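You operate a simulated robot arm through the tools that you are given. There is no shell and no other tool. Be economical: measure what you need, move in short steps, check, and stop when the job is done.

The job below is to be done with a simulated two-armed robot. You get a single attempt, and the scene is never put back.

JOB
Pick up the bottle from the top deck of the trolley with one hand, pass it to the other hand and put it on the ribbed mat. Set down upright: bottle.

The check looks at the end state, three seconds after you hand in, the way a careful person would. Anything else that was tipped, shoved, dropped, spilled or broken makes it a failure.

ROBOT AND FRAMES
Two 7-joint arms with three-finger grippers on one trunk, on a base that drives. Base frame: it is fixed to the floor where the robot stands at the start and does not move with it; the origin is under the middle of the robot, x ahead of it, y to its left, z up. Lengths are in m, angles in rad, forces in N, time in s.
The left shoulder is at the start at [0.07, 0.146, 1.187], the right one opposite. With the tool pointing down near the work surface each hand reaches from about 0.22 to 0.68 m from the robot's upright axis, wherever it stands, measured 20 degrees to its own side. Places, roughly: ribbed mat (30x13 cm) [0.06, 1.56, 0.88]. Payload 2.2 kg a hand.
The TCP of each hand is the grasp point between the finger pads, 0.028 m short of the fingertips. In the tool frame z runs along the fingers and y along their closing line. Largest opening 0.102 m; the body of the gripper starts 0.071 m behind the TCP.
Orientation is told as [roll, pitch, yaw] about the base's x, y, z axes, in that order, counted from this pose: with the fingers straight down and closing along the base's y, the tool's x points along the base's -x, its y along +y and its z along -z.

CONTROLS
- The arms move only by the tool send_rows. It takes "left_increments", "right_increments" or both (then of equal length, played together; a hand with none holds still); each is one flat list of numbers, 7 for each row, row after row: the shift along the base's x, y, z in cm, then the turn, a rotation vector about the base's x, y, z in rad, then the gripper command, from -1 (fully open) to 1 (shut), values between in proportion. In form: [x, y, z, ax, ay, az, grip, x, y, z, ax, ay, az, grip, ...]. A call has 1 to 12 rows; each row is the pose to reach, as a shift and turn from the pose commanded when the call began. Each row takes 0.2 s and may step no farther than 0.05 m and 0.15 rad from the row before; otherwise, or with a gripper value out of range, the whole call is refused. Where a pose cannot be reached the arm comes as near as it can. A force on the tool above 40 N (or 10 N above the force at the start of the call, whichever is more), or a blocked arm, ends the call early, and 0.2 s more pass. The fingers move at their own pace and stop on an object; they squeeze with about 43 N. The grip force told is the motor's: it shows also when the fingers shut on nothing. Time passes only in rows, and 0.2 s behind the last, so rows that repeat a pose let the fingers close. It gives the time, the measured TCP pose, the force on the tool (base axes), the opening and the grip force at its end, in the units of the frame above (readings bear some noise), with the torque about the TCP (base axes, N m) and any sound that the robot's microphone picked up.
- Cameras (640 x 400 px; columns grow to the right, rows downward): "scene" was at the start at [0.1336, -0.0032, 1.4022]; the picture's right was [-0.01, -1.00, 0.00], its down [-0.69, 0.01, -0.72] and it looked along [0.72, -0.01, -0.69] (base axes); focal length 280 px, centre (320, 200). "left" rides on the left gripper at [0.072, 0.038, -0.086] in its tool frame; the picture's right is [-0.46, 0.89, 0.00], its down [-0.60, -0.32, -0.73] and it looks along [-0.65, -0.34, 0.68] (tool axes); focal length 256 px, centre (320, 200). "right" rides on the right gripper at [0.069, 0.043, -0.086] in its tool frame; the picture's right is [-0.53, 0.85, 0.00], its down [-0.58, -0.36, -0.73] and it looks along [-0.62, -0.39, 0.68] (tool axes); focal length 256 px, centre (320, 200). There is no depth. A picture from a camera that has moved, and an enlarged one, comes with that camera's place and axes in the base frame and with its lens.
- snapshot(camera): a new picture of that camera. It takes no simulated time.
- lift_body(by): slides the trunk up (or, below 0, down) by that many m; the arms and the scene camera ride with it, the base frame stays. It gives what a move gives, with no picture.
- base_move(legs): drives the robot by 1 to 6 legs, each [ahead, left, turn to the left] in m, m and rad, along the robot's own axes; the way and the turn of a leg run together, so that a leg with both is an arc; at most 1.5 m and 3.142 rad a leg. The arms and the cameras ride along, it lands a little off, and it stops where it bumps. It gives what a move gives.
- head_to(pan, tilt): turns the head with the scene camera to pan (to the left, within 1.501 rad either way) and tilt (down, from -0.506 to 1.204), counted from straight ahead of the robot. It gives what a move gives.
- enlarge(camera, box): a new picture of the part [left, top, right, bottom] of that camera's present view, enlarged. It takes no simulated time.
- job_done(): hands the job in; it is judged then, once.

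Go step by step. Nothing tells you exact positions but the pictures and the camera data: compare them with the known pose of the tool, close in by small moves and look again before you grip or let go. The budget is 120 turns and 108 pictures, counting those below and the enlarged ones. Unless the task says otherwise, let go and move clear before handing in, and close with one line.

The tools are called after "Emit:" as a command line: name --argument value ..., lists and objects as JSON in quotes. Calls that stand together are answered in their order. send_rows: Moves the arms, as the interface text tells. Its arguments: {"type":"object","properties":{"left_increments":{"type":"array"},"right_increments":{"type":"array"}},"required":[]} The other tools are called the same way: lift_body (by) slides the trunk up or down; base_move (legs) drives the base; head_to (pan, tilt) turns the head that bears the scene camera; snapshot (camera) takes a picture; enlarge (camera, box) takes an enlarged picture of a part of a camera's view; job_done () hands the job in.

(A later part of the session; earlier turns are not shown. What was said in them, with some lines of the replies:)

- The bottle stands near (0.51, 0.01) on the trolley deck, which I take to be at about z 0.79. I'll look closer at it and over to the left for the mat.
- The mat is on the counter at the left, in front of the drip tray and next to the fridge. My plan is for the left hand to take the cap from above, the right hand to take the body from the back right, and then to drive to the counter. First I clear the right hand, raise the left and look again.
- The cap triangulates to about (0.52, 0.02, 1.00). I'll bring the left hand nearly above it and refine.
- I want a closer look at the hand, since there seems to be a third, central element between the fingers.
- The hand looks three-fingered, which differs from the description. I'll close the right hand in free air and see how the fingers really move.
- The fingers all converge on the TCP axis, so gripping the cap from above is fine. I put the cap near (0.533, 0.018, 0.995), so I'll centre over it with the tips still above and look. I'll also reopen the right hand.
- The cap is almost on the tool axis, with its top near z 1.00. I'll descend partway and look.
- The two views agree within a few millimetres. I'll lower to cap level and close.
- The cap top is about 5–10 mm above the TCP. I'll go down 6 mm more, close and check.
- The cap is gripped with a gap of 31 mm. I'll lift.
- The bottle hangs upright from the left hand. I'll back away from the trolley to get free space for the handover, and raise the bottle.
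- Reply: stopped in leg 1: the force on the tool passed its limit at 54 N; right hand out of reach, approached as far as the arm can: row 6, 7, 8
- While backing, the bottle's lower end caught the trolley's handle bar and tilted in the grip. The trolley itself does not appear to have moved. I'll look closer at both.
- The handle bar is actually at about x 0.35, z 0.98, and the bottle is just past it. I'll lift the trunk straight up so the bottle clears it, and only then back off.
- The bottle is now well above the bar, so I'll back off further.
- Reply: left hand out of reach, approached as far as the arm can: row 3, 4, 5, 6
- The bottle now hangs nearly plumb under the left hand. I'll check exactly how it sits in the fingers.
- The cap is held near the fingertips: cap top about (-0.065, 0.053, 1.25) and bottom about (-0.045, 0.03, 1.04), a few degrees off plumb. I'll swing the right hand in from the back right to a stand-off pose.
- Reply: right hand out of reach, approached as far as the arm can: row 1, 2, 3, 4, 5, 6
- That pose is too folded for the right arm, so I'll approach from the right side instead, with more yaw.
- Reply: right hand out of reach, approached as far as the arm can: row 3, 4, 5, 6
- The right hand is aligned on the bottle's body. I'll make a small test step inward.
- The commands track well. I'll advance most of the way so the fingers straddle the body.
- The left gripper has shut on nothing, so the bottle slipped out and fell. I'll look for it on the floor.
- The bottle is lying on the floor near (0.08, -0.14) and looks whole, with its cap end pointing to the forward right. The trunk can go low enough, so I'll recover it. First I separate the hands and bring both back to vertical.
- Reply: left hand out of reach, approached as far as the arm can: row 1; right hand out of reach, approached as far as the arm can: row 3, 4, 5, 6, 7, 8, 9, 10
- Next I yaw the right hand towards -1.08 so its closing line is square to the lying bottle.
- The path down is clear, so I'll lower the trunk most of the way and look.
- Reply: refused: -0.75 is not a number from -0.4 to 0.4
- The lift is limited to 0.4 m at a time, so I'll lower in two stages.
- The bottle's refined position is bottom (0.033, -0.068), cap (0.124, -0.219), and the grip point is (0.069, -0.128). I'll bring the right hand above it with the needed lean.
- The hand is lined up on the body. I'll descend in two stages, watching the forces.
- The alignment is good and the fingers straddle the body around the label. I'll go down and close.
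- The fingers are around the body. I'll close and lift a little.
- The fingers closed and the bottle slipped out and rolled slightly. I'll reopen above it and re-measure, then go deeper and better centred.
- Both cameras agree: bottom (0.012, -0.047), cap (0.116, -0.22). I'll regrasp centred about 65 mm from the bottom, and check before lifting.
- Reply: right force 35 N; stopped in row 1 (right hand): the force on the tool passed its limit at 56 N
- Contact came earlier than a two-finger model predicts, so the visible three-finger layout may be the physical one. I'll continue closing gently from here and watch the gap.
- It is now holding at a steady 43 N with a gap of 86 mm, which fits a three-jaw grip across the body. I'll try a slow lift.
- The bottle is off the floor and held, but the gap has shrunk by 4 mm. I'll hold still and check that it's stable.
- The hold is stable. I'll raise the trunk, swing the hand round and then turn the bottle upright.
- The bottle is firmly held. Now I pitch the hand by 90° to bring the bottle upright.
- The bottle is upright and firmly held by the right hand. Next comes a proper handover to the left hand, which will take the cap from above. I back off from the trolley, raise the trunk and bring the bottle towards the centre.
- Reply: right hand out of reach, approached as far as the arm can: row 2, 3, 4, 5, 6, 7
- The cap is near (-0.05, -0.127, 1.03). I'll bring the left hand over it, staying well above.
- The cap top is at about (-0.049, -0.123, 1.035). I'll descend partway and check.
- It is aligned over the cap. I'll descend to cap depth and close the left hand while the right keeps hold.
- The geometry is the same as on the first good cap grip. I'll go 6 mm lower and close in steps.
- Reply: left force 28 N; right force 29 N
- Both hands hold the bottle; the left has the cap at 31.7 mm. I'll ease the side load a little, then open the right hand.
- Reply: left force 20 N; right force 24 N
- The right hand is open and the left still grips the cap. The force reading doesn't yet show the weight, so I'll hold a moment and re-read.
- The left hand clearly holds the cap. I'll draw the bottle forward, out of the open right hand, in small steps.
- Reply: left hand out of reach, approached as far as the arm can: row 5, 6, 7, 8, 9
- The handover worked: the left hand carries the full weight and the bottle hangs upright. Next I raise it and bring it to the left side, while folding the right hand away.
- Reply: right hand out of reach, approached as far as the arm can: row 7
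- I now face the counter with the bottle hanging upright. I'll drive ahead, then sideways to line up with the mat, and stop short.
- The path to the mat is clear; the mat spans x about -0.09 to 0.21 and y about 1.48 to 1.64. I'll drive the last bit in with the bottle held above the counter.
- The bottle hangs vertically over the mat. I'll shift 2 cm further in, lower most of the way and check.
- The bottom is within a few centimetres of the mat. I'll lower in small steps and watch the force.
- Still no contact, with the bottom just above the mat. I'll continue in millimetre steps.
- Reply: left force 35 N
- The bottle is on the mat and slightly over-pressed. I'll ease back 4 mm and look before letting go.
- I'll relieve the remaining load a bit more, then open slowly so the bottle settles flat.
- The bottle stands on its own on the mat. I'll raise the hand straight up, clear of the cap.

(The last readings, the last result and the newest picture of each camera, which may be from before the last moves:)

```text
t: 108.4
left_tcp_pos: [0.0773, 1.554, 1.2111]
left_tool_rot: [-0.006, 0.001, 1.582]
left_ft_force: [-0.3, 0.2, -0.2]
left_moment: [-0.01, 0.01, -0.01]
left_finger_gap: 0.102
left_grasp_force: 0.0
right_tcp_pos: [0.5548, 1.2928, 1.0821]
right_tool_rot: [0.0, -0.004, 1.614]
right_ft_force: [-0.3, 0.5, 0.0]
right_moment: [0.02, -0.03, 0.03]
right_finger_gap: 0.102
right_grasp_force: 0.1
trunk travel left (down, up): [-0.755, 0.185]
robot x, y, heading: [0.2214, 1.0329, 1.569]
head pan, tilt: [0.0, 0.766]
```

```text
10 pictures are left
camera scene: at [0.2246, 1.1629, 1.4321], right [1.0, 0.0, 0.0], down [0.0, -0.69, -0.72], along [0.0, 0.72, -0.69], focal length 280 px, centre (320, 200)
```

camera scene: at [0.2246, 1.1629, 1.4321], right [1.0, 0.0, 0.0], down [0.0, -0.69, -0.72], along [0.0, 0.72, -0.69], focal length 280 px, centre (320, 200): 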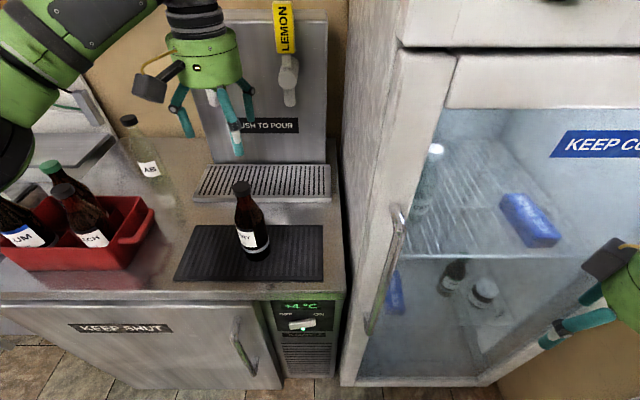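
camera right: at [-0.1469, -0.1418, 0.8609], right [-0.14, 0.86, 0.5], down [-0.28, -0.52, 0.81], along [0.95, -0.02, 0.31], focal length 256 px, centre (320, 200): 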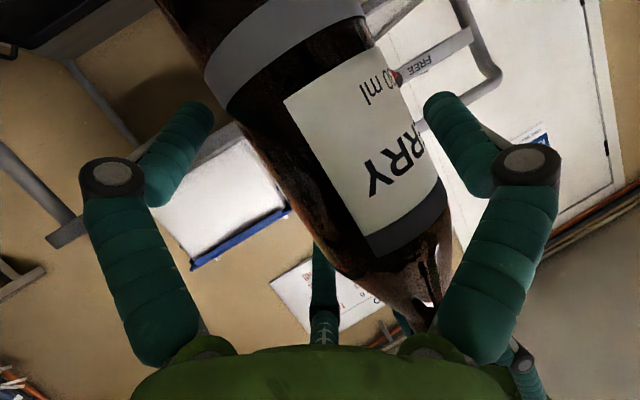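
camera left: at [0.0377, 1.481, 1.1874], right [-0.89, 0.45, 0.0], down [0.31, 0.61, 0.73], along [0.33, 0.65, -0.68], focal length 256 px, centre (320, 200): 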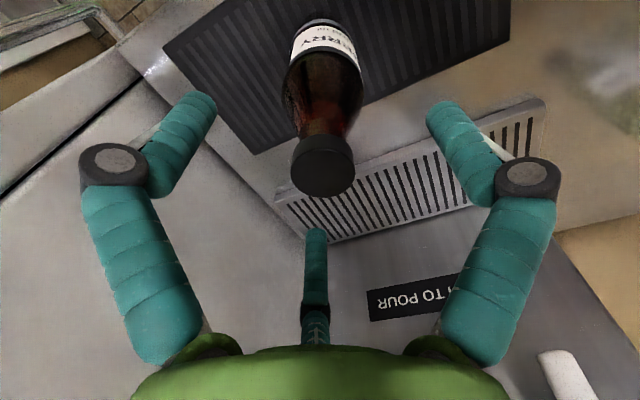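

The bottle stands upright on the mat. I'll back the robot straight away from the counter and take a last look.

Emit:
base_move --legs '[[-0.35, 0, 0]]'

Emit:
snapshot --camera "scene"

```text
t: 110.7
left_tcp_pos: [0.0775, 1.2081, 1.2107]
left_tool_rot: [-0.004, -0.001, 1.583]
left_ft_force: [-0.1, 0.7, -0.5]
left_moment: [-0.01, 0.04, 0.03]
left_finger_gap: 0.1018
left_grasp_force: 0.1
right_tcp_pos: [0.556, 0.9446, 1.0827]
right_tool_rot: [-0.001, -0.004, 1.615]
right_ft_force: [0.5, 0.2, 0.3]
right_moment: [-0.03, 0.01, -0.01]
right_finger_gap: 0.102
right_grasp_force: 0.1
trunk travel left (down, up): [-0.755, 0.185]
robot x, y, heading: [0.228, 0.6837, 1.574]
head pan, tilt: [0.0, 0.766]
```

```text
9 pictures are left
camera scene: at [0.2252, 0.8162, 1.432], right [1.0, 0.0, 0.0], down [0.0, -0.69, -0.72], along [0.0, 0.72, -0.69], focal length 280 px, centre (320, 200)
```

scene: 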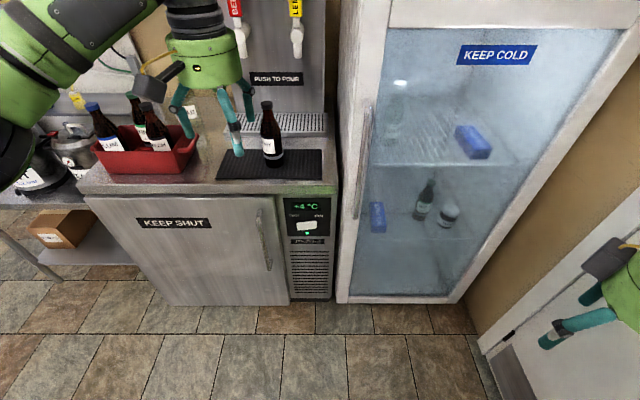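

The bottle stands upright on the ribbed mat, the surroundings look undisturbed and both hands are empty and clear, so I'm handing in.

Emit:
job_done

```text
The job is handed in.
```

The bottle is upright on the ribbed mat, but it wasn't a clean run: I dropped it on the floor once along the way. The left hand picked it off the trolley. It then caught the trolley's handle bar while I was backing away, tilted in the grip, and fell before the right hand had it. I picked it up off the floor with the right hand, passed it to the left, and set it down. In the pictures the bottle looks intact, and I saw nothing else moved.
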